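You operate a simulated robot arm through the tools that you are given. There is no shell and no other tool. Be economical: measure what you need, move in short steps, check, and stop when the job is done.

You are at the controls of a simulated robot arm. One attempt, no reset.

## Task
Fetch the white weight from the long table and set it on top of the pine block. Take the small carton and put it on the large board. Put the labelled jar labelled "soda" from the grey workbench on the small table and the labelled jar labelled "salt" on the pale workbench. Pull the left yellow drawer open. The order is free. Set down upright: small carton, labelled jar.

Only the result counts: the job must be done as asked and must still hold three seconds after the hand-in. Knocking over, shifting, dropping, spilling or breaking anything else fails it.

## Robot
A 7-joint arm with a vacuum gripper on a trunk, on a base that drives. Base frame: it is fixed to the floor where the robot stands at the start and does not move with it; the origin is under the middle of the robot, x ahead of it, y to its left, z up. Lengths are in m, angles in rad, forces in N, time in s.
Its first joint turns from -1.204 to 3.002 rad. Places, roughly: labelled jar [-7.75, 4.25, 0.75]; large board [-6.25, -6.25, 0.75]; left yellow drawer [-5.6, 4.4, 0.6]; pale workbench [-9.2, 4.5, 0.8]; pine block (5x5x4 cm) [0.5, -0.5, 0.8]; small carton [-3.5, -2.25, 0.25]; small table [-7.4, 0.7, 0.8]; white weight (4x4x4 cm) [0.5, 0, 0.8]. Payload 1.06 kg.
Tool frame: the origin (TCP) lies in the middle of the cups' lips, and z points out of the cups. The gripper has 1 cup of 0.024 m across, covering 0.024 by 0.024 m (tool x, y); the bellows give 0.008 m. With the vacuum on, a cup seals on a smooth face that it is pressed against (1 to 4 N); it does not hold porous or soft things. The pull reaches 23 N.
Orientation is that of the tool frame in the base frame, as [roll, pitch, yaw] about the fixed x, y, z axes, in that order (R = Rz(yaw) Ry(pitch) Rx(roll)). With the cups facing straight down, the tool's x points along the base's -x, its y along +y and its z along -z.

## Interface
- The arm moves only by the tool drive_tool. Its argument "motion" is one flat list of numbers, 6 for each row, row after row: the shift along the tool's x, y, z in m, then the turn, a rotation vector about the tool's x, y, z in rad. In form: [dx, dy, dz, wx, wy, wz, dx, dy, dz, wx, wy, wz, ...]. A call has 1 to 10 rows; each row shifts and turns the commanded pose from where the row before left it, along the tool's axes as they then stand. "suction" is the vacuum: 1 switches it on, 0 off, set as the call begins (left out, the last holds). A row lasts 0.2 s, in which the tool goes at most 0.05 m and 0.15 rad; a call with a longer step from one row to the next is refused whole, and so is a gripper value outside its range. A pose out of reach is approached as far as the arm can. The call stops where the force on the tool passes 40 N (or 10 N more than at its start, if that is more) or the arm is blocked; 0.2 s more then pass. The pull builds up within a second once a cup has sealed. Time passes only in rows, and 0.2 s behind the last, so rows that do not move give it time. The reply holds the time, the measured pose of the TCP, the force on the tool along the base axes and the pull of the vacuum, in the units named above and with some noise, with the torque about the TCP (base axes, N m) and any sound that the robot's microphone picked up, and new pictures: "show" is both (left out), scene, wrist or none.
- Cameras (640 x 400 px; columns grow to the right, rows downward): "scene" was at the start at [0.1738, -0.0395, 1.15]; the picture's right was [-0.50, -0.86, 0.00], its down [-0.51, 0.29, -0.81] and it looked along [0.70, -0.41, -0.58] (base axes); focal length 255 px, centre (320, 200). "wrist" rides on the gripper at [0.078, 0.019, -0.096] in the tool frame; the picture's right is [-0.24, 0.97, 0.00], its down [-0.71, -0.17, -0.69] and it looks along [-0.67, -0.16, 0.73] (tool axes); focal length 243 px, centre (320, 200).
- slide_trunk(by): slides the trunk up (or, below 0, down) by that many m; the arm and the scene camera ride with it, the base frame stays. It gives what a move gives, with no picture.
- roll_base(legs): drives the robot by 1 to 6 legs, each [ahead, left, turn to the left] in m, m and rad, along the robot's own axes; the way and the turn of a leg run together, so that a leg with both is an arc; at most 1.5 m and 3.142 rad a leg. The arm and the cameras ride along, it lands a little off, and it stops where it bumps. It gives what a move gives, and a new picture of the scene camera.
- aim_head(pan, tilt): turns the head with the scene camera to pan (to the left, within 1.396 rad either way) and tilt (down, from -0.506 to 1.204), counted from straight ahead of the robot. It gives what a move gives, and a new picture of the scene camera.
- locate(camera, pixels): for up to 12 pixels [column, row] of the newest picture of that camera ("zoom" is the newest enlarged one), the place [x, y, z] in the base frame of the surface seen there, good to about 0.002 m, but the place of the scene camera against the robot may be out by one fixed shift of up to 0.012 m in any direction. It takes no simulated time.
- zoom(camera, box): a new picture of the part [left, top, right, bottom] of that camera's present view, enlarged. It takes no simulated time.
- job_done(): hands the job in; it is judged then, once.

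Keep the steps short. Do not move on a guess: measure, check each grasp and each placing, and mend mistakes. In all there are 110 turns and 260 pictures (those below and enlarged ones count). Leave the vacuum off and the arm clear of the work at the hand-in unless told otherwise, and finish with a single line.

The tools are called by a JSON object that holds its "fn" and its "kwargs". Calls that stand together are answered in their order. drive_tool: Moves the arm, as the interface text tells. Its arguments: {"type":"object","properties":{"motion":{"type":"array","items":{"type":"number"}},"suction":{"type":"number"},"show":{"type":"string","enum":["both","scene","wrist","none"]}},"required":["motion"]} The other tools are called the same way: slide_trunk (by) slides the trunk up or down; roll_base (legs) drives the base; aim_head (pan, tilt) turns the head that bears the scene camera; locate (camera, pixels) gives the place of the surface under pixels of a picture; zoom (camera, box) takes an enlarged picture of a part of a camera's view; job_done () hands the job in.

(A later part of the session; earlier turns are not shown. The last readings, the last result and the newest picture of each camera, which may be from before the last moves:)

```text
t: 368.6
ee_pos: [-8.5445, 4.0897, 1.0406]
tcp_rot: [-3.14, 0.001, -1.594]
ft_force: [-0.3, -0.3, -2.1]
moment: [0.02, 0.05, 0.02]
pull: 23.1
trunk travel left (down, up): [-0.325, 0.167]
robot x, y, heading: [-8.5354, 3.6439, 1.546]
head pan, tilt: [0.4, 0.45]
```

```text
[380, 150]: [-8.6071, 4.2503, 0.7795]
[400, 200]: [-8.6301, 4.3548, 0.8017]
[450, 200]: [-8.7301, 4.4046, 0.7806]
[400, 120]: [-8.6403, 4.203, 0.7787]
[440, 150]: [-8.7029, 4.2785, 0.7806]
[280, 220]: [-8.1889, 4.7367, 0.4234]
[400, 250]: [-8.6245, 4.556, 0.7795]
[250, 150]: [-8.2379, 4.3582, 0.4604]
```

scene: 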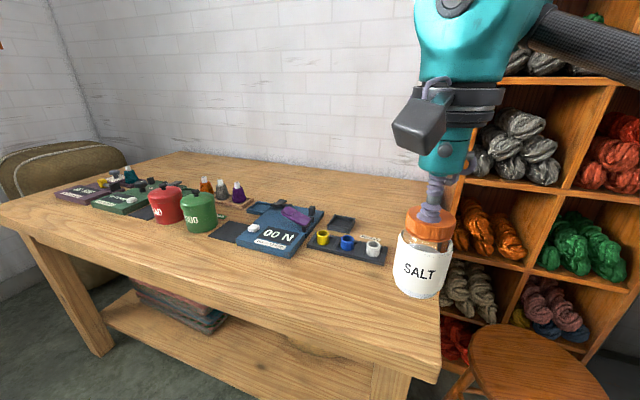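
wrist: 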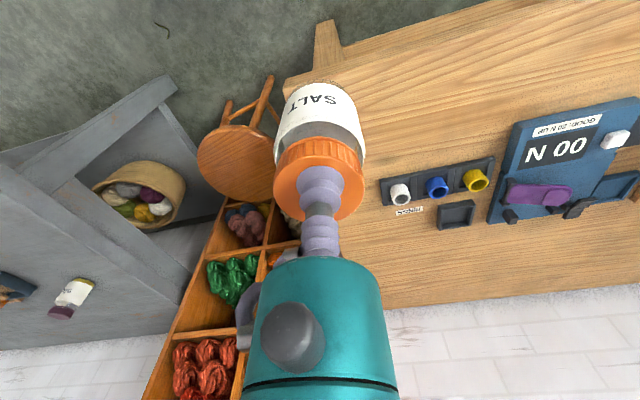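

The bench top is at 0.780 and the spot (-8.56, 4.21) is free. I'll move there and lower to just above contact.

{"fn": "drive_tool", "kwargs": {"motion": [-0.04, 0.006, 0, 0, 0, 0, -0.04, 0.006, 0, 0, 0, 0, -0.04, 0.006, 0, 0, 0, 0, 0, 0, 0.04, 0, 0, 0, 0, 0, 0.04, 0, 0, 0, 0, 0, 0.04, 0, 0, 0, 0, 0, 0.025, 0, 0, 0, 0, 0, 0.01, 0, 0, 0, 0, 0, 0, 0, 0, 0], "show": "both"}}

```text
t: 370.6
ee_pos: [-8.559, 4.2094, 0.8842]
tcp_rot: [-3.14, 0.002, -1.599]
ft_force: [0.6, 0.5, -2.7]
moment: [-0.02, -0.01, -0.04]
pull: 22.9
trunk travel left (down, up): [-0.325, 0.167]
robot x, y, heading: [-8.5361, 3.6465, 1.544]
head pan, tilt: [0.4, 0.45]
```

scene: 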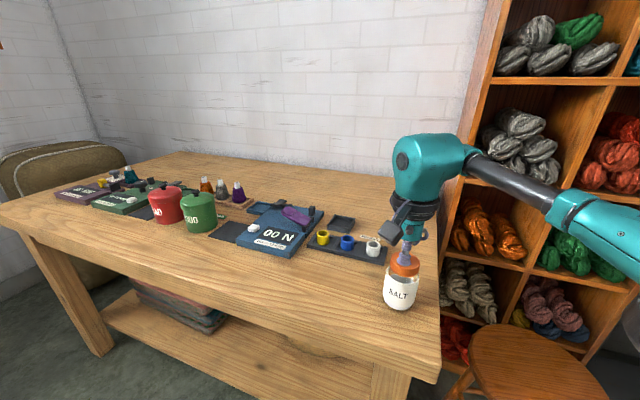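
wrist: 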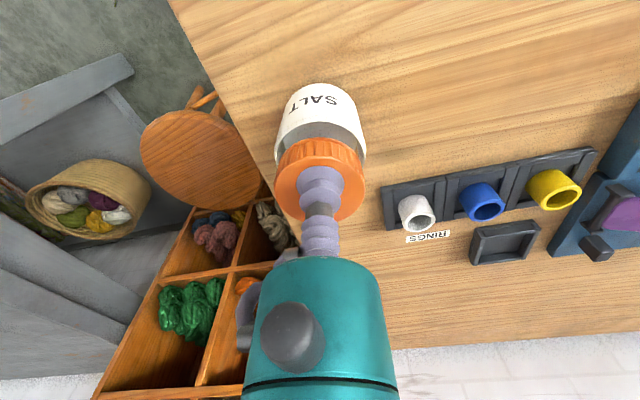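

The spot is clear. I'll lower the last 5 mm in small steps.

{"fn": "drive_tool", "kwargs": {"motion": [0, 0, 0.002, 0, 0, 0, 0, 0, 0.0015, 0, 0, 0, 0, 0, 0, 0, 0, 0], "show": "none"}}

{"fn": "drive_tool", "kwargs": {"motion": [0, 0, 0.001, 0, 0, 0, 0, 0, 0, 0, 0, 0], "show": "none"}}

{"fn": "drive_tool", "kwargs": {"motion": [0, 0, 0.001, 0, 0, 0, 0, 0, 0, 0, 0, 0], "show": "none"}}

```text
t: 371.4
ee_pos: [-8.5591, 4.2093, 0.882]
tcp_rot: [-3.14, 0.001, -1.596]
ft_force: [0.1, -0.2, -2.5]
moment: [0.03, 0.03, 0.0]
pull: 22.7
trunk travel left (down, up): [-0.325, 0.167]
robot x, y, heading: [-8.5349, 3.6446, 1.543]
head pan, tilt: [0.4, 0.45]
```

```text
t: 372.0
ee_pos: [-8.5597, 4.2094, 0.8813]
tcp_rot: [3.141, 0.001, -1.598]
ft_force: [-0.9, -0.7, 1.1]
moment: [-0.05, 0.02, -0.01]
pull: 23.3
trunk travel left (down, up): [-0.325, 0.167]
robot x, y, heading: [-8.538, 3.645, 1.547]
head pan, tilt: [0.4, 0.45]
```

```text
t: 372.6
ee_pos: [-8.5599, 4.2101, 0.8802]
tcp_rot: [-3.141, 0.004, -1.598]
ft_force: [-2.9, -0.9, 7.6]
moment: [0.0, -0.05, 0.02]
pull: 23.0
trunk travel left (down, up): [-0.325, 0.167]
robot x, y, heading: [-8.5332, 3.6456, 1.541]
head pan, tilt: [0.4, 0.45]
```

Contact. I'll release, wait, rise and pull back.

{"fn": "drive_tool", "kwargs": {"motion": [0, 0, 0, 0, 0, 0, 0, 0, 0, 0, 0, 0, 0, 0, 0, 0, 0, 0, 0, 0, 0, 0, 0, 0, 0, 0, -0.01, 0, 0, 0, 0, 0, -0.03, 0, 0, 0, 0, 0, -0.04, 0, 0, 0, 0.03, 0, -0.04, 0, 0, 0, 0.04, 0, -0.02, 0, 0, 0, 0.04, 0, 0, 0, 0, 0], "suction": 0, "show": "scene"}}

{"fn": "drive_tool", "kwargs": {"motion": [0.04, 0, 0, 0, 0, 0, 0.04, 0, 0, 0, 0, 0], "show": "wrist"}}

```text
t: 374.8
ee_pos: [-8.5615, 4.1047, 1.0221]
tcp_rot: [-3.141, 0.002, -1.596]
ft_force: [-0.1, 0.7, 1.1]
moment: [0.02, 0.02, 0.0]
pull: 0.1
trunk travel left (down, up): [-0.325, 0.167]
robot x, y, heading: [-8.5348, 3.6442, 1.547]
head pan, tilt: [0.4, 0.45]
```

scene: 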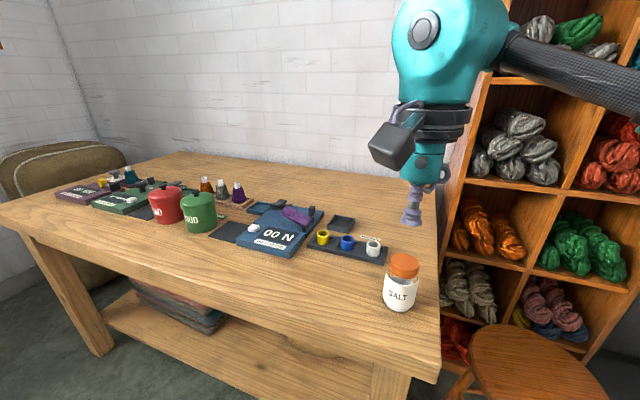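

```text
t: 375.4
ee_pos: [-8.5629, 4.0213, 1.0194]
tcp_rot: [-3.141, 0.002, -1.598]
ft_force: [-0.5, 0.1, -0.9]
moment: [-0.02, 0.0, 0.0]
pull: 0.0
trunk travel left (down, up): [-0.325, 0.167]
robot x, y, heading: [-8.5337, 3.6417, 1.544]
head pan, tilt: [0.4, 0.45]
```

wrist: 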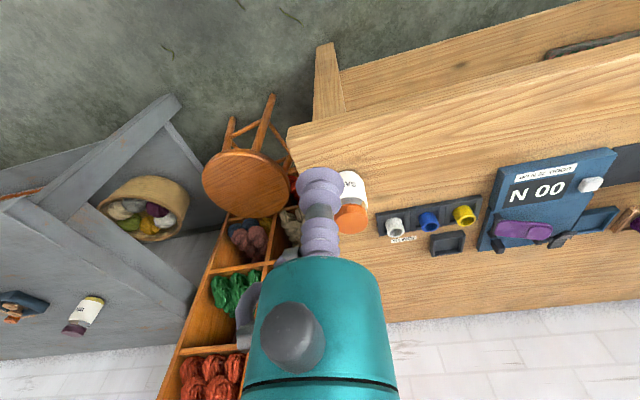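

SALT stands upright. Next is the carton near (-3.5, -2.25, 0.25). I'll back off, go right to x≈-6.2 and turn to face -y.

{"fn": "roll_base", "kwargs": {"legs": [[-0.68, 0, 0.027], [0, -1.17, 0], [0, -1.17, 0], [0, 0, -1.57], [0, 0, -1.57]]}}

{"fn": "aim_head", "kwargs": {"pan": 0.6, "tilt": 0.2}}

```text
t: 407.1
ee_pos: [-6.1541, 2.6636, 1.0194]
tcp_rot: [-3.14, 0.001, 1.575]
ft_force: [0.9, 0.0, -1.3]
moment: [-0.02, -0.02, -0.04]
pull: 0.0
trunk travel left (down, up): [-0.325, 0.167]
robot x, y, heading: [-6.1963, 3.0363, -1.565]
head pan, tilt: [0.4, 0.45]
```

scene: 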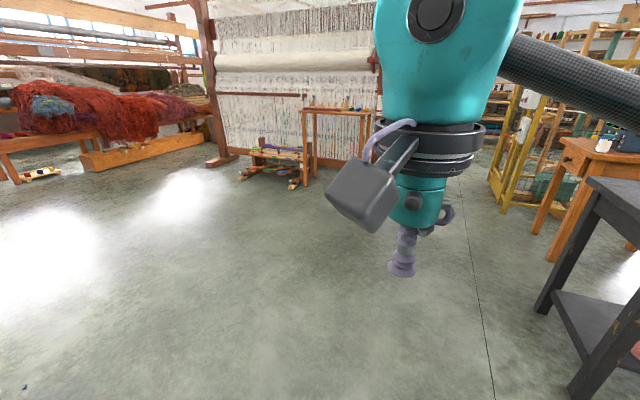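

```text
t: 407.9
ee_pos: [-6.1534, 2.6645, 1.0195]
tcp_rot: [-3.141, 0.003, 1.577]
ft_force: [-0.1, -0.4, -0.1]
moment: [-0.04, 0.0, 0.0]
pull: 0.0
trunk travel left (down, up): [-0.325, 0.167]
robot x, y, heading: [-6.1942, 3.0381, -1.564]
head pan, tilt: [0.6, 0.201]
```

scene: 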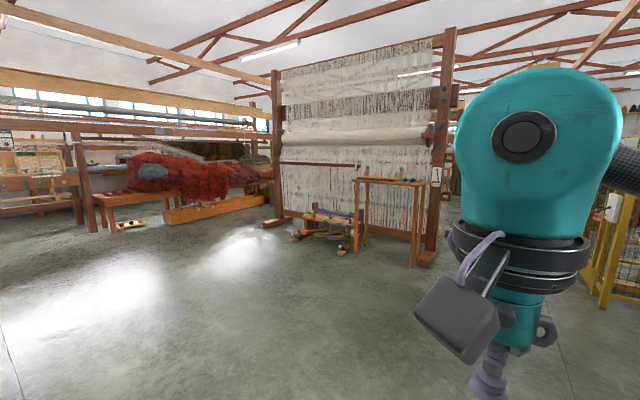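

I'll drive down the corridor to y≈-0.2 and look.

{"fn": "roll_base", "kwargs": {"legs": [[1.5, 0.05, 0], [1.5, 0, 0]]}}

{"fn": "aim_head", "kwargs": {"pan": 0.1, "tilt": 0.3}}

{"fn": "aim_head", "kwargs": {"pan": 0.9, "tilt": 0.4}}

```text
refused: leg 1 is longer than a leg can be; nothing moved
```

```text
t: 408.8
ee_pos: [-6.1535, 2.6652, 1.0188]
tcp_rot: [-3.138, 0.0, 1.577]
ft_force: [0.3, -0.7, 0.2]
moment: [-0.01, 0.01, -0.02]
pull: 0.1
trunk travel left (down, up): [-0.325, 0.167]
robot x, y, heading: [-6.1968, 3.0393, -1.563]
head pan, tilt: [0.099, 0.3]
```

scene: 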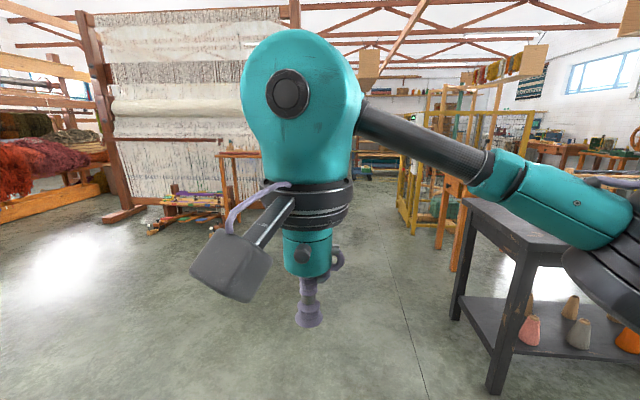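

```text
t: 410.0
ee_pos: [-6.1546, 2.6641, 1.0196]
tcp_rot: [-3.141, 0.004, 1.577]
ft_force: [1.2, -0.4, -0.3]
moment: [0.0, 0.01, 0.01]
pull: 0.1
trunk travel left (down, up): [-0.325, 0.167]
robot x, y, heading: [-6.1939, 3.0368, -1.562]
head pan, tilt: [0.901, 0.4]
```

scene: 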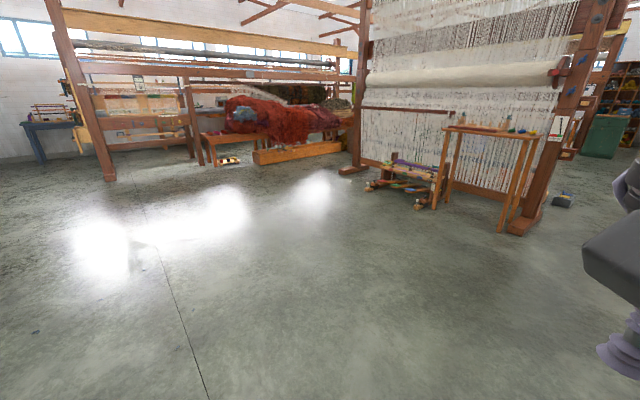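

{"fn": "roll_base", "kwargs": {"legs": [[1.45, 0.03, 0], [1.45, 0, 0]]}}

{"fn": "aim_head", "kwargs": {"pan": 0.0, "tilt": 0.3}}

{"fn": "aim_head", "kwargs": {"pan": 0.8, "tilt": 0.4}}

{"fn": "locate", "kwargs": {"camera": "scene", "pixels": [[100, 200], [200, 250], [300, 250], [400, 250], [500, 250], [300, 150], [200, 150], [400, 180], [50, 300], [100, 100]]}}

```text
t: 423.6
ee_pos: [-6.1266, -0.1406, 1.0194]
tcp_rot: [3.141, 0.001, 1.595]
ft_force: [0.7, 0.1, -0.2]
moment: [0.03, 0.03, -0.05]
pull: 0.0
trunk travel left (down, up): [-0.325, 0.167]
robot x, y, heading: [-6.1721, 0.2353, -1.543]
head pan, tilt: [0.901, 0.4]
```

scene: 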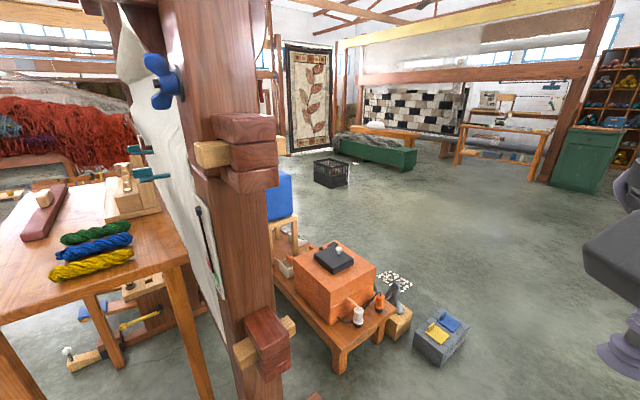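

```text
t: 424.8
ee_pos: [-6.1256, -0.1411, 1.02]
tcp_rot: [3.141, 0.001, 1.595]
ft_force: [0.8, -0.4, 0.2]
moment: [-0.03, 0.01, 0.01]
pull: 0.1
trunk travel left (down, up): [-0.325, 0.167]
robot x, y, heading: [-6.172, 0.2345, -1.545]
head pan, tilt: [0.0, 0.3]
```

scene: 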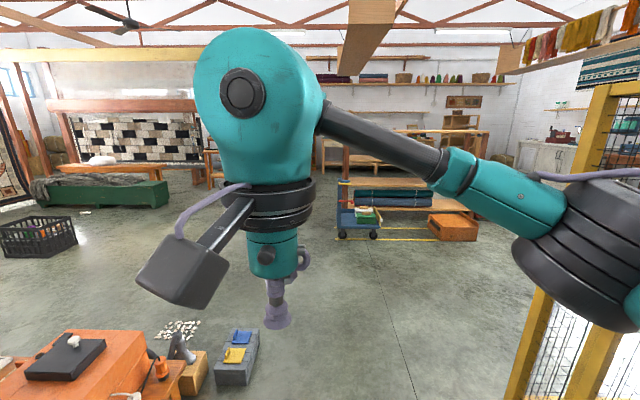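

```text
t: 425.9
ee_pos: [-6.1271, -0.1424, 1.0194]
tcp_rot: [3.141, 0.001, 1.595]
ft_force: [0.1, 0.3, 0.8]
moment: [0.01, 0.01, -0.02]
pull: 0.0
trunk travel left (down, up): [-0.325, 0.167]
robot x, y, heading: [-6.1726, 0.2312, -1.545]
head pan, tilt: [0.799, 0.4]
```

scene: 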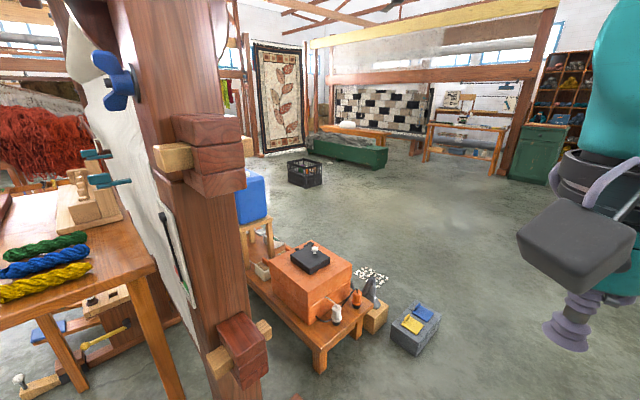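

```text
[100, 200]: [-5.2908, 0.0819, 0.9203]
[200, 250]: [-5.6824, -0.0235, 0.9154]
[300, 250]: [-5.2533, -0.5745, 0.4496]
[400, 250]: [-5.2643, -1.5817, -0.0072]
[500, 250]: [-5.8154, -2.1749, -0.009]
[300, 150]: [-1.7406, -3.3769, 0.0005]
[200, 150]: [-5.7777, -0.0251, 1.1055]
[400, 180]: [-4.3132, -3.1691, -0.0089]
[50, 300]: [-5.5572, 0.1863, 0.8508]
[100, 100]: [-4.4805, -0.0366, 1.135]
```

A black crate stands near (305,172), probably where the carton is. I'll zoom and measure.

{"fn": "zoom", "kwargs": {"camera": "scene", "box": [270, 140, 350, 200]}}

{"fn": "locate", "kwargs": {"camera": "scene", "pixels": [[305, 180], [295, 165], [305, 165], [320, 165], [345, 150], [384, 165], [375, 275], [430, 340], [395, 320], [345, 320], [270, 270]]}}

```text
6.67 times, centred on (310, 170) of scene
```

zoom: 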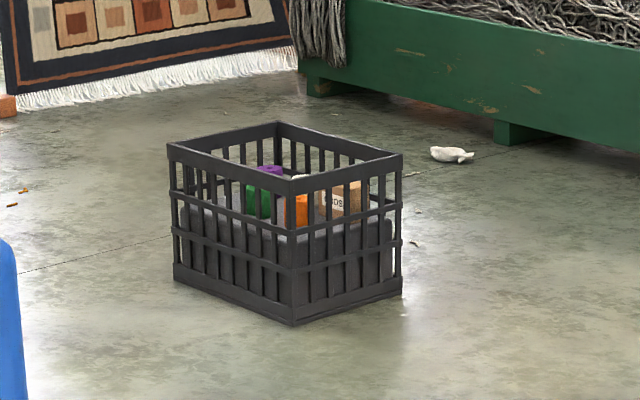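

```text
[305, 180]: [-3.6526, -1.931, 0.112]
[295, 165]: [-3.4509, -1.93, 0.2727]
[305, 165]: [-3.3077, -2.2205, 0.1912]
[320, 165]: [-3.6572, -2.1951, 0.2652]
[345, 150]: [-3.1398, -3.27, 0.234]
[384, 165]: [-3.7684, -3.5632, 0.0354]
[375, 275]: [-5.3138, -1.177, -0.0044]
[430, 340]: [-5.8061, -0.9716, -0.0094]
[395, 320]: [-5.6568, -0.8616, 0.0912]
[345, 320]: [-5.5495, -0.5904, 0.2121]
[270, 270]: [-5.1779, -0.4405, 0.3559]
```

The carton is inside the crate. Before moving, I'll check the clearance to the cage on the right.

{"fn": "aim_head", "kwargs": {"pan": -0.7, "tilt": 0.4}}

{"fn": "locate", "kwargs": {"camera": "scene", "pixels": [[250, 300], [240, 150], [300, 150], [200, 150], [300, 350], [180, 200], [330, 200], [280, 330], [420, 200], [500, 300], [400, 230]]}}

```text
t: 427.5
ee_pos: [-6.1259, -0.1407, 1.0188]
tcp_rot: [-3.14, 0.001, 1.595]
ft_force: [-0.9, -0.2, -1.3]
moment: [0.01, -0.01, -0.02]
pull: 0.1
trunk travel left (down, up): [-0.325, 0.167]
robot x, y, heading: [-6.1702, 0.2341, -1.546]
head pan, tilt: [-0.7, 0.4]
```

scene: 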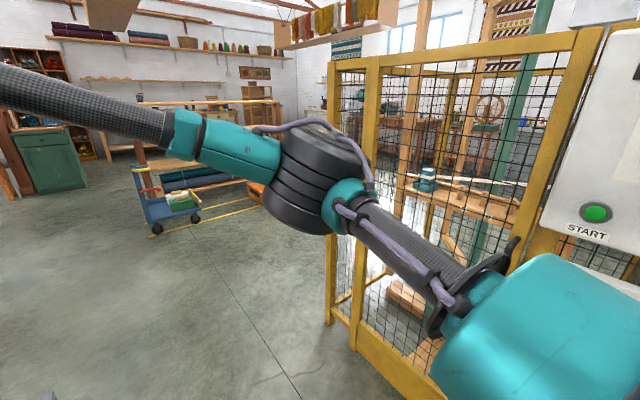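

```text
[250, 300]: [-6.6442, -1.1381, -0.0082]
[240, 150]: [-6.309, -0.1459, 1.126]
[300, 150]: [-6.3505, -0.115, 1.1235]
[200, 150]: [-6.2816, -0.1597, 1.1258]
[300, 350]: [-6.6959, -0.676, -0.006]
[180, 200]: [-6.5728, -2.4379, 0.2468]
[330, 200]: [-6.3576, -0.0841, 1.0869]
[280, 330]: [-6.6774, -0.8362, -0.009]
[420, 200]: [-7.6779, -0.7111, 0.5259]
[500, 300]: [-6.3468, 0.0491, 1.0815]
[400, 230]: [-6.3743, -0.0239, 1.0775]
```

The elbow is close to the body, so there's enough room. I'll drive to y≈-1.75, turn left to face +x and go toward the crate.

{"fn": "roll_base", "kwargs": {"legs": [[1.0, -0.08, -0.02], [0.97, 0, 0], [0, 0, 1.565], [0.9, -0.12, 0], [0.6, -0.12, 0]]}}

{"fn": "aim_head", "kwargs": {"pan": 0.0, "tilt": 0.75}}

```text
t: 448.5
ee_pos: [-4.4052, -2.0331, 1.0189]
tcp_rot: [-3.14, 0.003, 3.095]
ft_force: [-0.1, 0.2, 0.7]
moment: [0.01, 0.0, 0.01]
pull: 0.1
trunk travel left (down, up): [-0.325, 0.167]
robot x, y, heading: [-4.7826, -2.0543, -0.045]
head pan, tilt: [-0.7, 0.4]
```

scene: 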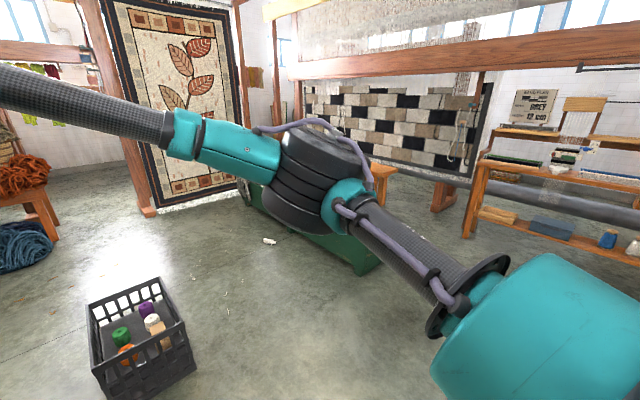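

```text
t: 449.6
ee_pos: [-4.4069, -2.0331, 1.0205]
tcp_rot: [-3.138, 0.001, 3.094]
ft_force: [0.6, 0.6, -0.3]
moment: [0.02, -0.01, -0.03]
pull: 0.0
trunk travel left (down, up): [-0.325, 0.167]
robot x, y, heading: [-4.7785, -2.0544, -0.052]
head pan, tilt: [0.0, 0.75]
```

scene: 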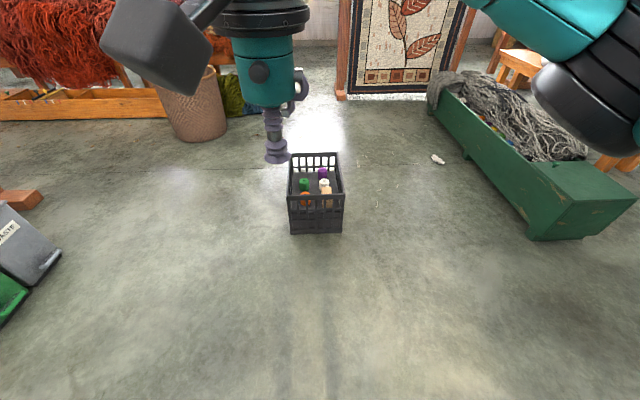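

{"fn": "zoom", "kwargs": {"camera": "scene", "box": [280, 145, 352, 240]}}

{"fn": "locate", "kwargs": {"camera": "scene", "pixels": [[288, 198], [343, 198], [290, 153], [338, 153], [305, 185], [323, 173], [325, 184], [305, 199], [327, 190], [293, 232], [312, 180]]}}

```text
4.21 times, centred on (316, 192) of scene
```

zoom: 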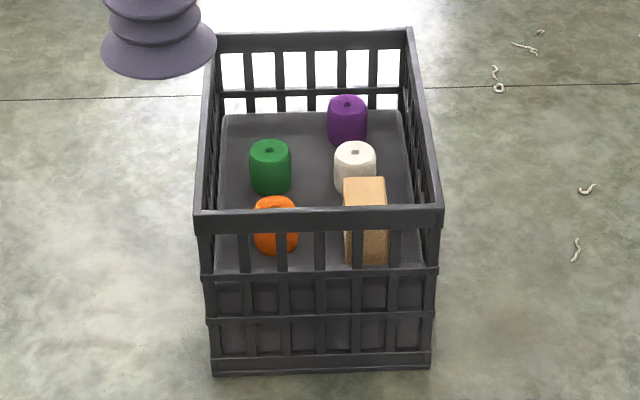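

```text
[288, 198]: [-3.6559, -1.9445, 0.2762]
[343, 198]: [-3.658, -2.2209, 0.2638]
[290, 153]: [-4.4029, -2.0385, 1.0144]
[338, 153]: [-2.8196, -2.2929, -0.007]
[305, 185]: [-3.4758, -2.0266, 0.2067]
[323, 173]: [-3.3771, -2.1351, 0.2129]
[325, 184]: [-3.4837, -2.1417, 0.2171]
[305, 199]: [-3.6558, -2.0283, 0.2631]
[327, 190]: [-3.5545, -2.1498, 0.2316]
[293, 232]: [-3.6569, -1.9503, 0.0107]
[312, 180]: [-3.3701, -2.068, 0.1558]
```

The carton top is near (-3.555, -2.15, 0.235), inside the crate whose rim is about z 0.285. I'll drive to 0.32 m from the crate and lower the trunk.

{"fn": "roll_base", "kwargs": {"legs": [[0, 0, 0.048], [0.78, -0.06, 0]]}}

{"fn": "slide_trunk", "kwargs": {"by": -0.32}}

{"fn": "aim_head", "kwargs": {"pan": 0.0, "tilt": 0.95}}

{"fn": "drive_tool", "kwargs": {"motion": [0, 0, 0, 0, 0, 0], "show": "wrist"}}

```text
t: 454.1
ee_pos: [-3.6454, -2.0776, 1.0196]
tcp_rot: [-3.141, 0.001, 3.138]
ft_force: [0.1, 0.2, 1.1]
moment: [-0.01, 0.0, 0.01]
pull: 0.1
trunk travel left (down, up): [-0.325, 0.167]
robot x, y, heading: [-4.0219, -2.1163, 0.0]
head pan, tilt: [0.0, 0.75]
```

scene: 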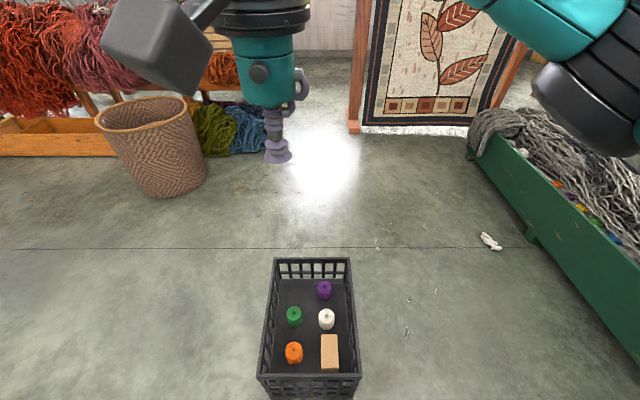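

```text
t: 457.3
ee_pos: [-3.6468, -2.0776, 0.6986]
tcp_rot: [-3.141, 0.001, 3.138]
ft_force: [-0.1, -0.1, 0.2]
moment: [0.02, 0.02, 0.01]
pull: 0.1
trunk travel left (down, up): [-0.005, 0.487]
robot x, y, heading: [-4.0256, -2.1155, 0.0]
head pan, tilt: [0.0, 0.75]
```

```text
t: 458.0
ee_pos: [-3.6467, -2.0779, 0.6991]
tcp_rot: [-3.139, 0.003, 3.137]
ft_force: [-0.2, 0.3, 0.8]
moment: [0.0, 0.01, -0.01]
pull: 0.1
trunk travel left (down, up): [-0.005, 0.487]
robot x, y, heading: [-4.0226, -2.1145, -0.004]
head pan, tilt: [0.0, 0.949]
```

scene: 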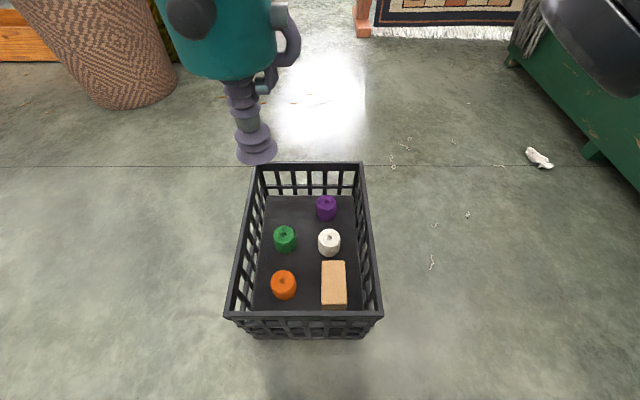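

```text
t: 458.4
ee_pos: [-3.6456, -2.0772, 0.6994]
tcp_rot: [-3.14, 0.001, 3.137]
ft_force: [0.5, 0.2, 0.5]
moment: [-0.01, 0.0, -0.01]
pull: 0.1
trunk travel left (down, up): [-0.005, 0.487]
robot x, y, heading: [-4.0226, -2.1141, -0.002]
head pan, tilt: [0.0, 0.949]
```

wrist: 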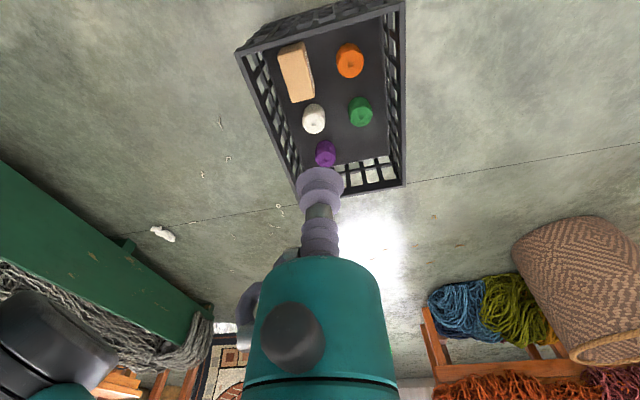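

I'll measure the carton's top from both cameras.

{"fn": "zoom", "kwargs": {"camera": "wrist", "box": [250, 20, 370, 130]}}

{"fn": "locate", "kwargs": {"camera": "zoom", "pixels": [[320, 200], [250, 150], [300, 250], [310, 290], [330, 280], [240, 120], [300, 110], [280, 200], [270, 240]]}}

{"fn": "locate", "kwargs": {"camera": "scene", "pixels": [[322, 263], [345, 263], [322, 303], [347, 303], [334, 283], [326, 320], [240, 318], [330, 238]]}}

```text
3.64 times, centred on (310, 75) of wrist
```

zoom: 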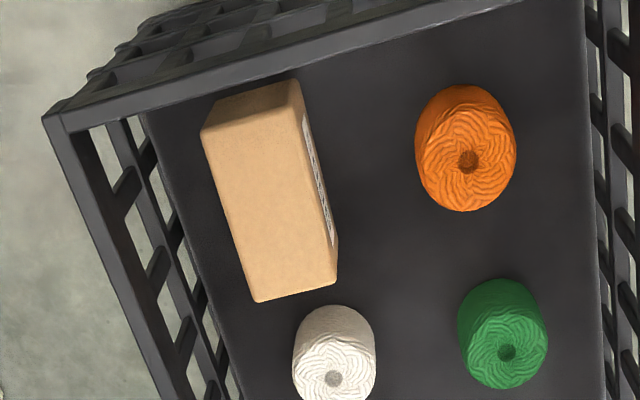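

```text
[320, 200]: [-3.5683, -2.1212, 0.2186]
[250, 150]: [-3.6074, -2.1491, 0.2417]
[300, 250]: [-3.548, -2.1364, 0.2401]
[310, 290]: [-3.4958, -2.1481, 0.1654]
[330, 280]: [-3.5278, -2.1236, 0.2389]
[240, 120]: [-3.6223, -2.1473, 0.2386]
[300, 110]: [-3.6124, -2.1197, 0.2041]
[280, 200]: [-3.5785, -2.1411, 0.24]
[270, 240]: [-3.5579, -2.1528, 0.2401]
```

```text
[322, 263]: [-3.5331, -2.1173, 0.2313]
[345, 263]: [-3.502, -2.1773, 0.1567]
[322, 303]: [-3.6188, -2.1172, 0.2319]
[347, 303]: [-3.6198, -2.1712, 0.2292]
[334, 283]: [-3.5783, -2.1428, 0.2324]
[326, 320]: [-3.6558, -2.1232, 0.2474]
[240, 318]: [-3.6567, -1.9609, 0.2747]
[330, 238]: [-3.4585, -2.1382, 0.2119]
```

The carton's top centre is about (-3.577, -2.144, 0.240). I'll move above it and go down to z≈0.34.

{"fn": "drive_tool", "kwargs": {"motion": [-0.035, -0.034, 0, 0, 0, 0, -0.034, -0.033, 0, 0, 0, 0, 0, 0, 0.045, 0, 0, 0, 0, 0, 0.045, 0, 0, 0, 0, 0, 0.045, 0, 0, 0, 0, 0, 0.045, 0, 0, 0, 0, 0, 0.045, 0, 0, 0, 0, 0, 0.045, 0, 0, 0, 0, 0, 0.045, 0, 0, 0, 0, 0, 0.045, 0, 0, 0], "show": "both"}}

```text
t: 460.6
ee_pos: [-3.5804, -2.1459, 0.34]
tcp_rot: [-3.139, 0.004, 3.138]
ft_force: [-0.7, -0.4, 0.7]
moment: [-0.01, 0.02, -0.01]
pull: 0.1
trunk travel left (down, up): [-0.005, 0.487]
robot x, y, heading: [-4.0217, -2.1127, -0.007]
head pan, tilt: [0.0, 0.949]
```

scene: 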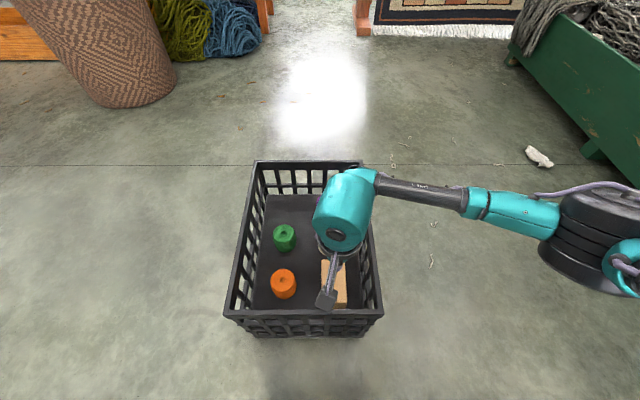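
wrist: 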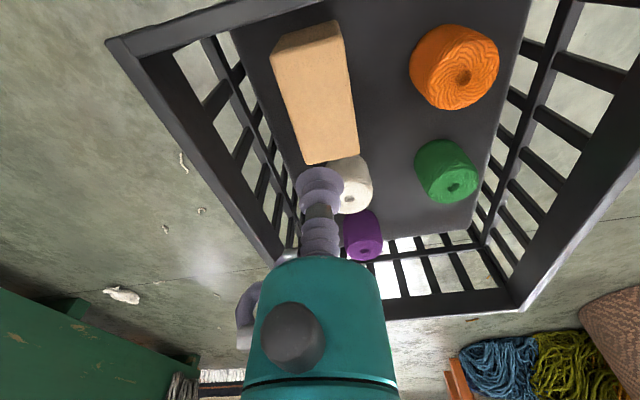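

I'll refine the carton's top corners: (276,52), (340,28), (305,162), (356,155).

{"fn": "locate", "kwargs": {"camera": "wrist", "pixels": [[280, 58], [336, 45], [308, 158], [352, 150], [318, 105], [297, 110], [345, 100], [285, 235], [170, 80]]}}

```text
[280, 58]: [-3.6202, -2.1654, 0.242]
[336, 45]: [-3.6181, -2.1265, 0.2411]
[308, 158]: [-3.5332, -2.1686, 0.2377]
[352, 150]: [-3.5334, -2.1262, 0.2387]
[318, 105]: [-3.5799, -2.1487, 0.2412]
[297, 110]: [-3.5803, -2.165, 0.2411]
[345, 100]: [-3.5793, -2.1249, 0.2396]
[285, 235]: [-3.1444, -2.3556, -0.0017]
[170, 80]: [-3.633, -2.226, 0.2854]
```

The centre is (-3.577, -2.146, 0.240). I'll go down with suction.

{"fn": "drive_tool", "kwargs": {"motion": [-0.003, 0, 0.04, 0, 0, 0, 0, 0, 0.04, 0, 0, 0, 0, 0, 0.014, 0, 0, 0, 0, 0, 0.005, 0, 0, 0, 0, 0, 0.003, 0, 0, 0, 0, 0, 0, 0, 0, 0, 0, 0, 0, 0, 0, 0, 0, 0, 0, 0, 0, 0], "suction": 1, "show": "none"}}

```text
t: 462.4
ee_pos: [-3.5748, -2.1451, 0.2362]
tcp_rot: [3.141, 0.005, 3.14]
ft_force: [-2.0, 1.9, 8.5]
moment: [0.03, 0.02, 0.02]
pull: 22.8
trunk travel left (down, up): [-0.005, 0.487]
robot x, y, heading: [-4.0214, -2.1131, -0.006]
head pan, tilt: [0.0, 0.949]
```

Sealed. I'll lift slowly, straight up, out of the crate.

{"fn": "drive_tool", "kwargs": {"motion": [0, 0, -0.02, 0, 0, 0, 0, 0, -0.03, 0, 0, 0, 0, 0, -0.04, 0, 0, 0, 0, 0, -0.04, 0, 0, 0, 0, 0, -0.045, 0, 0, 0, 0, 0, -0.045, 0, 0, 0, 0, 0, -0.045, 0, 0, 0, 0, 0, -0.045, 0, 0, 0], "show": "both"}}

{"fn": "slide_trunk", "kwargs": {"by": 0.4}}

```text
t: 464.2
ee_pos: [-3.5742, -2.1446, 0.5467]
tcp_rot: [-3.14, 0.001, 3.136]
ft_force: [-0.3, 0.3, -0.7]
moment: [-0.01, -0.01, 0.0]
pull: 22.6
trunk travel left (down, up): [-0.005, 0.487]
robot x, y, heading: [-4.0196, -2.1135, -0.004]
head pan, tilt: [0.0, 0.949]
```

scene: 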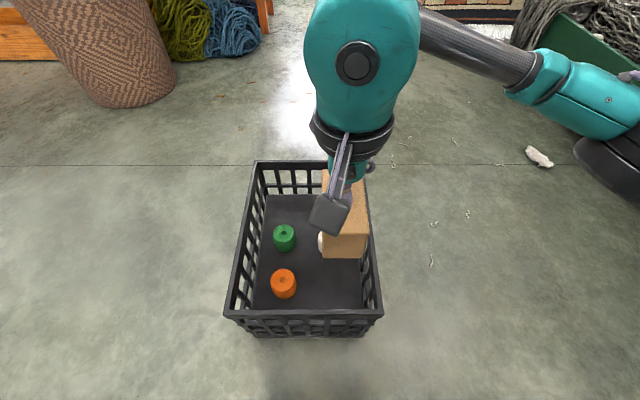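
wrist: 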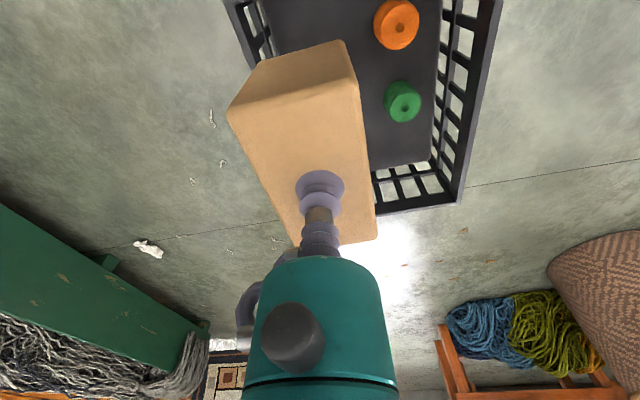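

```text
t: 468.1
ee_pos: [-3.5746, -2.1447, 0.9457]
tcp_rot: [-3.14, 0.0, 3.136]
ft_force: [-0.8, -0.3, -0.4]
moment: [-0.01, 0.02, 0.03]
pull: 22.1
trunk travel left (down, up): [-0.405, 0.087]
robot x, y, heading: [-4.0226, -2.1123, -0.005]
head pan, tilt: [0.0, 0.949]
```

The carton is held. I'll back off to x≈-5.6 and turn right to face -y.

{"fn": "roll_base", "kwargs": {"legs": [[-1.45, 0.1, 0], [0, 0, -1.57]]}}

{"fn": "aim_head", "kwargs": {"pan": 0.3, "tilt": 0.3}}

{"fn": "aim_head", "kwargs": {"pan": -0.4, "tilt": 0.35}}

```text
t: 478.9
ee_pos: [-5.4576, -2.4449, 0.9472]
tcp_rot: [-3.141, 0.003, 1.614]
ft_force: [-0.2, 0.4, -1.1]
moment: [0.02, -0.01, 0.03]
pull: 22.8
trunk travel left (down, up): [-0.405, 0.087]
robot x, y, heading: [-5.4474, -1.9955, -1.525]
head pan, tilt: [0.0, 0.949]
```

scene: 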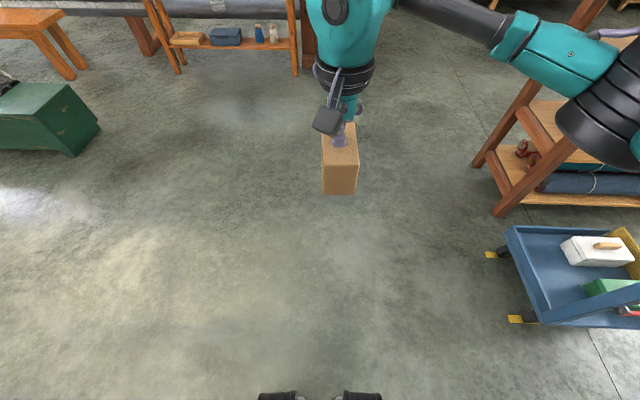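

```text
t: 479.9
ee_pos: [-5.4592, -2.444, 0.9472]
tcp_rot: [-3.138, 0.003, 1.616]
ft_force: [-0.5, 0.3, 0.0]
moment: [0.02, -0.02, -0.03]
pull: 22.8
trunk travel left (down, up): [-0.405, 0.087]
robot x, y, heading: [-5.4482, -1.9952, -1.528]
head pan, tilt: [0.3, 0.3]
```

scene: 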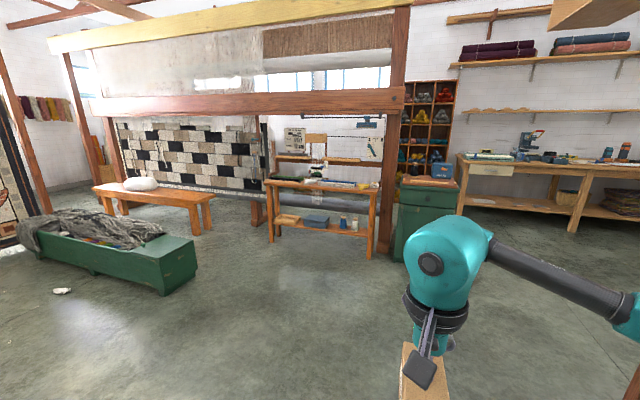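

```text
t: 480.9
ee_pos: [-5.4577, -2.4449, 0.9472]
tcp_rot: [-3.138, 0.002, 1.614]
ft_force: [-0.9, 0.2, -0.7]
moment: [-0.02, -0.02, 0.01]
pull: 22.9
trunk travel left (down, up): [-0.405, 0.087]
robot x, y, heading: [-5.4474, -1.9983, -1.525]
head pan, tilt: [-0.4, 0.351]
```

scene: 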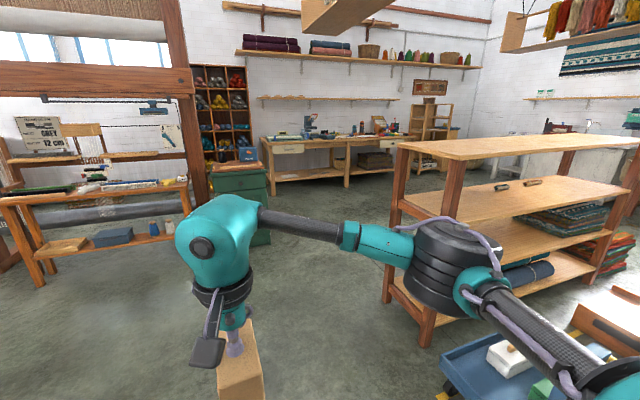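

The bench with the board is along the far wall. I'll measure the passage between the green cabinet and the shelf rack.

{"fn": "locate", "kwargs": {"camera": "scene", "pixels": [[425, 335], [388, 295], [265, 220], [240, 240], [345, 180], [405, 160], [290, 180], [310, 140], [375, 140], [395, 135], [45, 280], [330, 230]]}}

{"fn": "zoom", "kwargs": {"camera": "scene", "box": [240, 90, 460, 200]}}

```text
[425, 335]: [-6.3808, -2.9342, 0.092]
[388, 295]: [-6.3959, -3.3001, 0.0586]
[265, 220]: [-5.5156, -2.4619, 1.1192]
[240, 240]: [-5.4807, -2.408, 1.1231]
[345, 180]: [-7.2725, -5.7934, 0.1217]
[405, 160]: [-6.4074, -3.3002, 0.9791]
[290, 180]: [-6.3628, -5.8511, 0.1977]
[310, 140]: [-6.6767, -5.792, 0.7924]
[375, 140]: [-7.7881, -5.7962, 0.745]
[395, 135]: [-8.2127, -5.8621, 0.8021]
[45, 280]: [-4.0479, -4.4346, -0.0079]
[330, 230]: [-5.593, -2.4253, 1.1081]
```

```text
2.91 times, centred on (350, 145) of scene
```

zoom: 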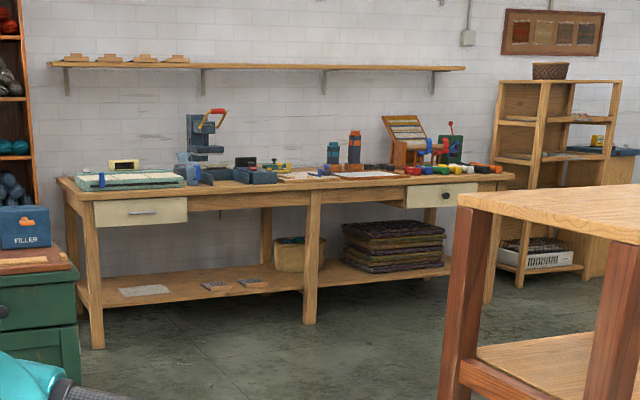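

I'll drive through the passage along x≈-5.85 to y≈-4.2 and look at the bench.

{"fn": "roll_base", "kwargs": {"legs": [[0, 0, -0.045], [1.2, -0.38, 0], [1.0, 0, 0]]}}

{"fn": "aim_head", "kwargs": {"pan": -0.35, "tilt": 0.4}}

{"fn": "zoom", "kwargs": {"camera": "scene", "box": [160, 80, 480, 280]}}

```text
t: 491.8
ee_pos: [-5.8833, -4.5599, 0.9472]
tcp_rot: [3.141, 0.001, 1.55]
ft_force: [0.1, 0.4, 0.2]
moment: [-0.01, -0.02, 0.0]
pull: 23.1
trunk travel left (down, up): [-0.405, 0.087]
robot x, y, heading: [-5.8464, -4.1145, -1.589]
head pan, tilt: [-0.4, 0.351]
stopped in leg 3: the robot was blocked; the commanded pose is now the measured one
```

scene: 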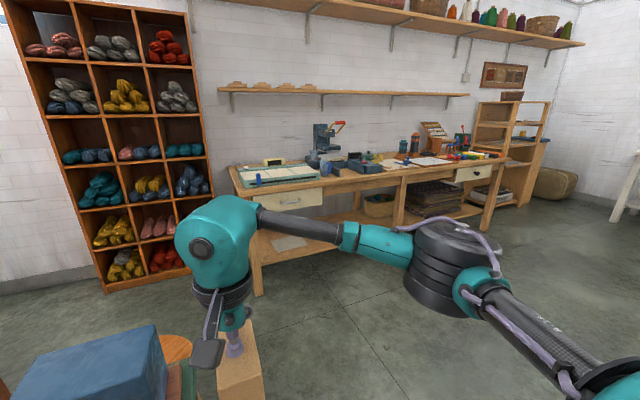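

```text
t: 492.4
ee_pos: [-5.8822, -4.5622, 0.9475]
tcp_rot: [-3.139, 0.003, 1.549]
ft_force: [0.3, 0.8, -0.2]
moment: [-0.02, 0.0, 0.02]
pull: 22.7
trunk travel left (down, up): [-0.405, 0.087]
robot x, y, heading: [-5.8448, -4.1147, -1.593]
head pan, tilt: [-0.351, 0.4]
```

scene: 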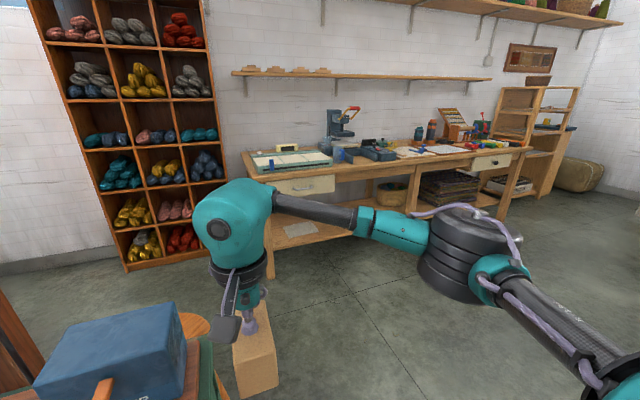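

```text
2.00 times, centred on (320, 180) of scene
```

zoom: 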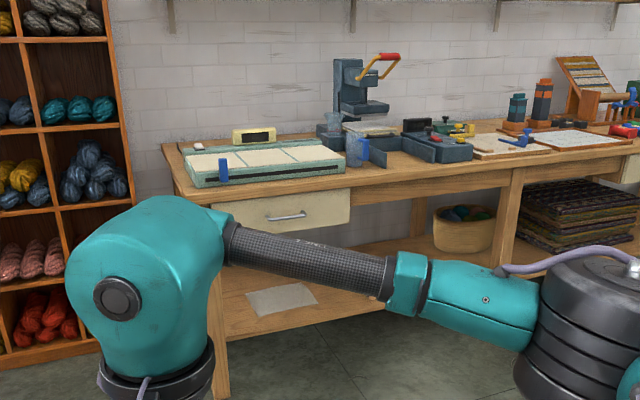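

The base touched the green cabinet on the left. I'll measure it and the boards before going on.

{"fn": "locate", "kwargs": {"camera": "scene", "pixels": [[180, 330], [200, 330], [195, 380], [100, 340], [290, 160], [258, 165], [325, 155], [262, 175], [330, 165], [405, 151], [445, 150], [300, 152]]}}

{"fn": "roll_base", "kwargs": {"legs": [[-0.1, 0, 0], [0, -0.28, 0]]}}

{"fn": "aim_head", "kwargs": {"pan": 0.35, "tilt": 0.7}}

```text
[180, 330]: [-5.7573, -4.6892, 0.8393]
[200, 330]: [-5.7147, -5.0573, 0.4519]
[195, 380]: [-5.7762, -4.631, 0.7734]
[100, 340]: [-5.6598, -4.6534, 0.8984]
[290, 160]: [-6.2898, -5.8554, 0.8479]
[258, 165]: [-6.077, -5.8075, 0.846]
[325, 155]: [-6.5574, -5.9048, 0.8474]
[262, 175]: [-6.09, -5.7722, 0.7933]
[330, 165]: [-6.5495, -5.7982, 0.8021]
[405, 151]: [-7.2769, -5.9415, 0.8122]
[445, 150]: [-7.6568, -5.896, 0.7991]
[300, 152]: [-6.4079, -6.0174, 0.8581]
```

```text
t: 496.3
ee_pos: [-6.1577, -4.4569, 0.9471]
tcp_rot: [-3.14, 0.001, 1.553]
ft_force: [-1.1, 0.1, -0.3]
moment: [0.01, 0.04, 0.01]
pull: 23.3
trunk travel left (down, up): [-0.405, 0.087]
robot x, y, heading: [-6.122, -4.0123, -1.587]
head pan, tilt: [-0.351, 0.4]
```

scene: 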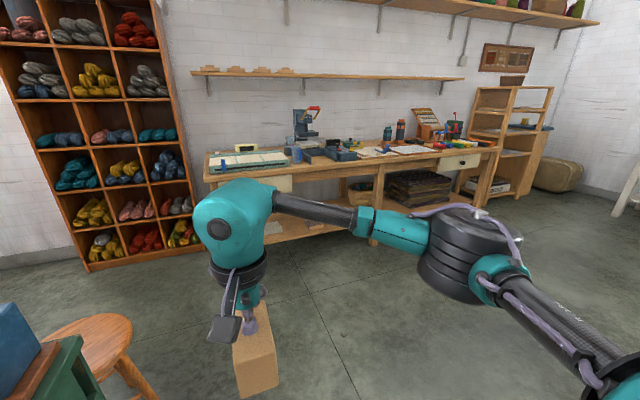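

```text
t: 497.3
ee_pos: [-6.1586, -4.4588, 0.9476]
tcp_rot: [-3.139, 0.002, 1.553]
ft_force: [0.0, 0.3, -1.0]
moment: [0.0, -0.01, 0.01]
pull: 23.3
trunk travel left (down, up): [-0.405, 0.087]
robot x, y, heading: [-6.1224, -4.0118, -1.589]
head pan, tilt: [0.351, 0.7]
```

scene: 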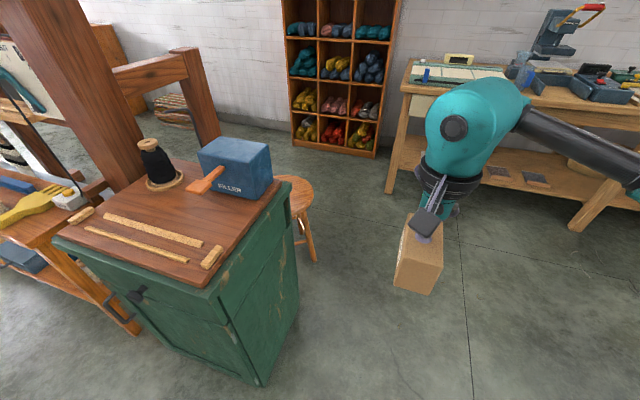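

Nothing on the cabinet moved. I'll raise the trunk, shift right 0.2, and drive ahead to y≈-5.2.

{"fn": "slide_trunk", "kwargs": {"by": 0.08}}

{"fn": "roll_base", "kwargs": {"legs": [[0, -0.2, 0.018], [1.15, 0, 0]]}}

{"fn": "aim_head", "kwargs": {"pan": 0.1, "tilt": 0.6}}

{"fn": "drive_tool", "kwargs": {"motion": [0, 0, 0, 0, 0, 0], "show": "wrist"}}

```text
t: 498.5
ee_pos: [-6.1592, -4.4579, 1.0256]
tcp_rot: [-3.139, 0.0, 1.554]
ft_force: [0.2, -0.3, -1.6]
moment: [-0.01, -0.03, 0.0]
pull: 23.1
trunk travel left (down, up): [-0.485, 0.007]
robot x, y, heading: [-6.1244, -4.012, -1.587]
head pan, tilt: [0.351, 0.7]
```

```text
t: 506.4
ee_pos: [-6.3476, -5.6108, 1.0267]
tcp_rot: [-3.139, 0.001, 1.578]
ft_force: [0.5, 0.5, -0.2]
moment: [0.04, 0.0, 0.0]
pull: 22.5
trunk travel left (down, up): [-0.485, 0.007]
robot x, y, heading: [-6.3205, -5.1646, -1.564]
head pan, tilt: [0.351, 0.7]
```

scene: 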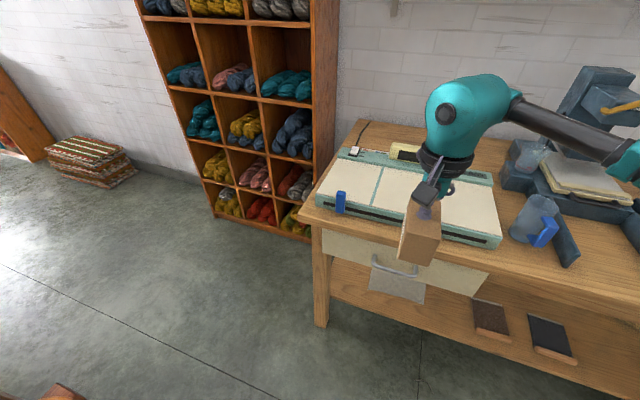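

```text
t: 507.2
ee_pos: [-6.347, -5.6121, 1.0273]
tcp_rot: [-3.141, -0.001, 1.577]
ft_force: [0.7, 0.2, -0.2]
moment: [0.03, 0.0, 0.0]
pull: 22.5
trunk travel left (down, up): [-0.485, 0.007]
robot x, y, heading: [-6.3226, -5.1629, -1.562]
head pan, tilt: [0.099, 0.6]
```

scene: 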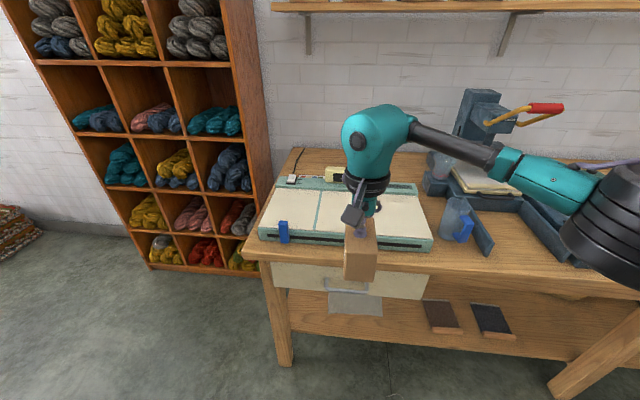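

```text
t: 507.6
ee_pos: [-6.3474, -5.6115, 1.0265]
tcp_rot: [-3.141, 0.002, 1.578]
ft_force: [-0.6, -0.3, -0.3]
moment: [-0.02, 0.0, 0.02]
pull: 23.3
trunk travel left (down, up): [-0.485, 0.007]
robot x, y, heading: [-6.3249, -5.1661, -1.564]
head pan, tilt: [0.099, 0.6]
```

wrist: 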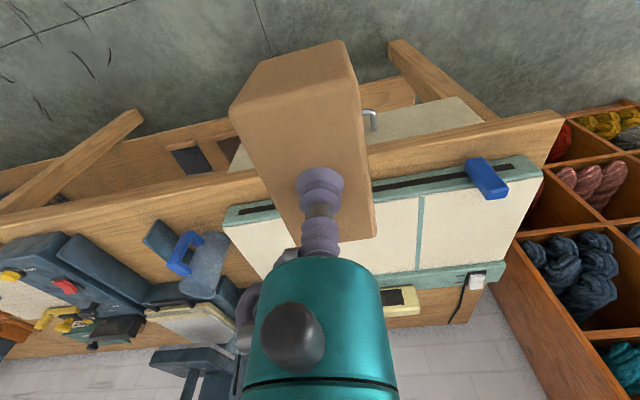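

The green-framed board with cream panels is the large board at x≈-6.3. I'll measure the panel surface.

{"fn": "locate", "kwargs": {"camera": "wrist", "pixels": [[400, 230], [440, 210], [490, 230], [400, 260], [450, 250], [420, 205], [260, 240], [245, 210], [520, 175], [485, 180], [430, 270], [400, 300]]}}

{"fn": "locate", "kwargs": {"camera": "scene", "pixels": [[262, 236], [430, 245], [290, 180], [420, 190], [300, 210], [340, 200], [400, 210], [320, 205], [283, 235], [440, 230], [335, 175]]}}

{"fn": "zoom", "kwargs": {"camera": "scene", "box": [240, 140, 480, 290]}}

```text
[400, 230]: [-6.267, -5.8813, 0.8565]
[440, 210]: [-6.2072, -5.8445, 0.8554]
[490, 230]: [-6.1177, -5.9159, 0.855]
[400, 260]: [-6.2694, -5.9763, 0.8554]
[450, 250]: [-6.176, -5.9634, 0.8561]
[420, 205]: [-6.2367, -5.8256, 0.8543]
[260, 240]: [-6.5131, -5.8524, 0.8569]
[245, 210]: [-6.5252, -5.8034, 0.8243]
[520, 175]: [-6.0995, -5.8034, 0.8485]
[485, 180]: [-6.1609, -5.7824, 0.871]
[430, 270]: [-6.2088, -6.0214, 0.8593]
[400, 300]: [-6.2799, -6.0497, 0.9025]
```

```text
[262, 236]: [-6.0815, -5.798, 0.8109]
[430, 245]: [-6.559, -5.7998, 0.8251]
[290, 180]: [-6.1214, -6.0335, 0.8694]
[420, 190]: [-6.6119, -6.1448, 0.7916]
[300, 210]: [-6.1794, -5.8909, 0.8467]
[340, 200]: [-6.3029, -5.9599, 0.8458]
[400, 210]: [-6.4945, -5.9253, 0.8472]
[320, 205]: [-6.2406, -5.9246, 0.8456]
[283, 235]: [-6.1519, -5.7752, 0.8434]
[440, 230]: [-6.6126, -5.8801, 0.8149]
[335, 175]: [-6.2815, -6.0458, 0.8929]
```

```text
2.67 times, centred on (360, 215) of scene
```

zoom: 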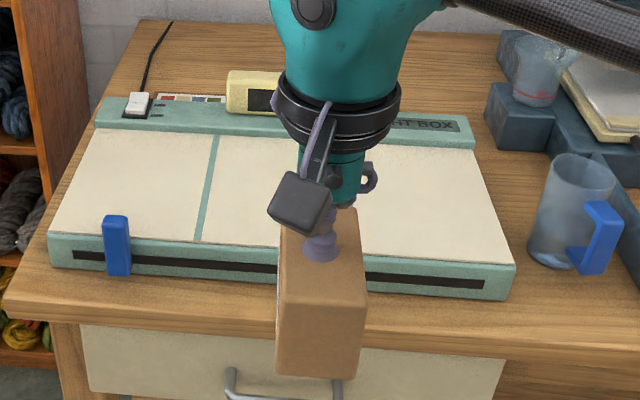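

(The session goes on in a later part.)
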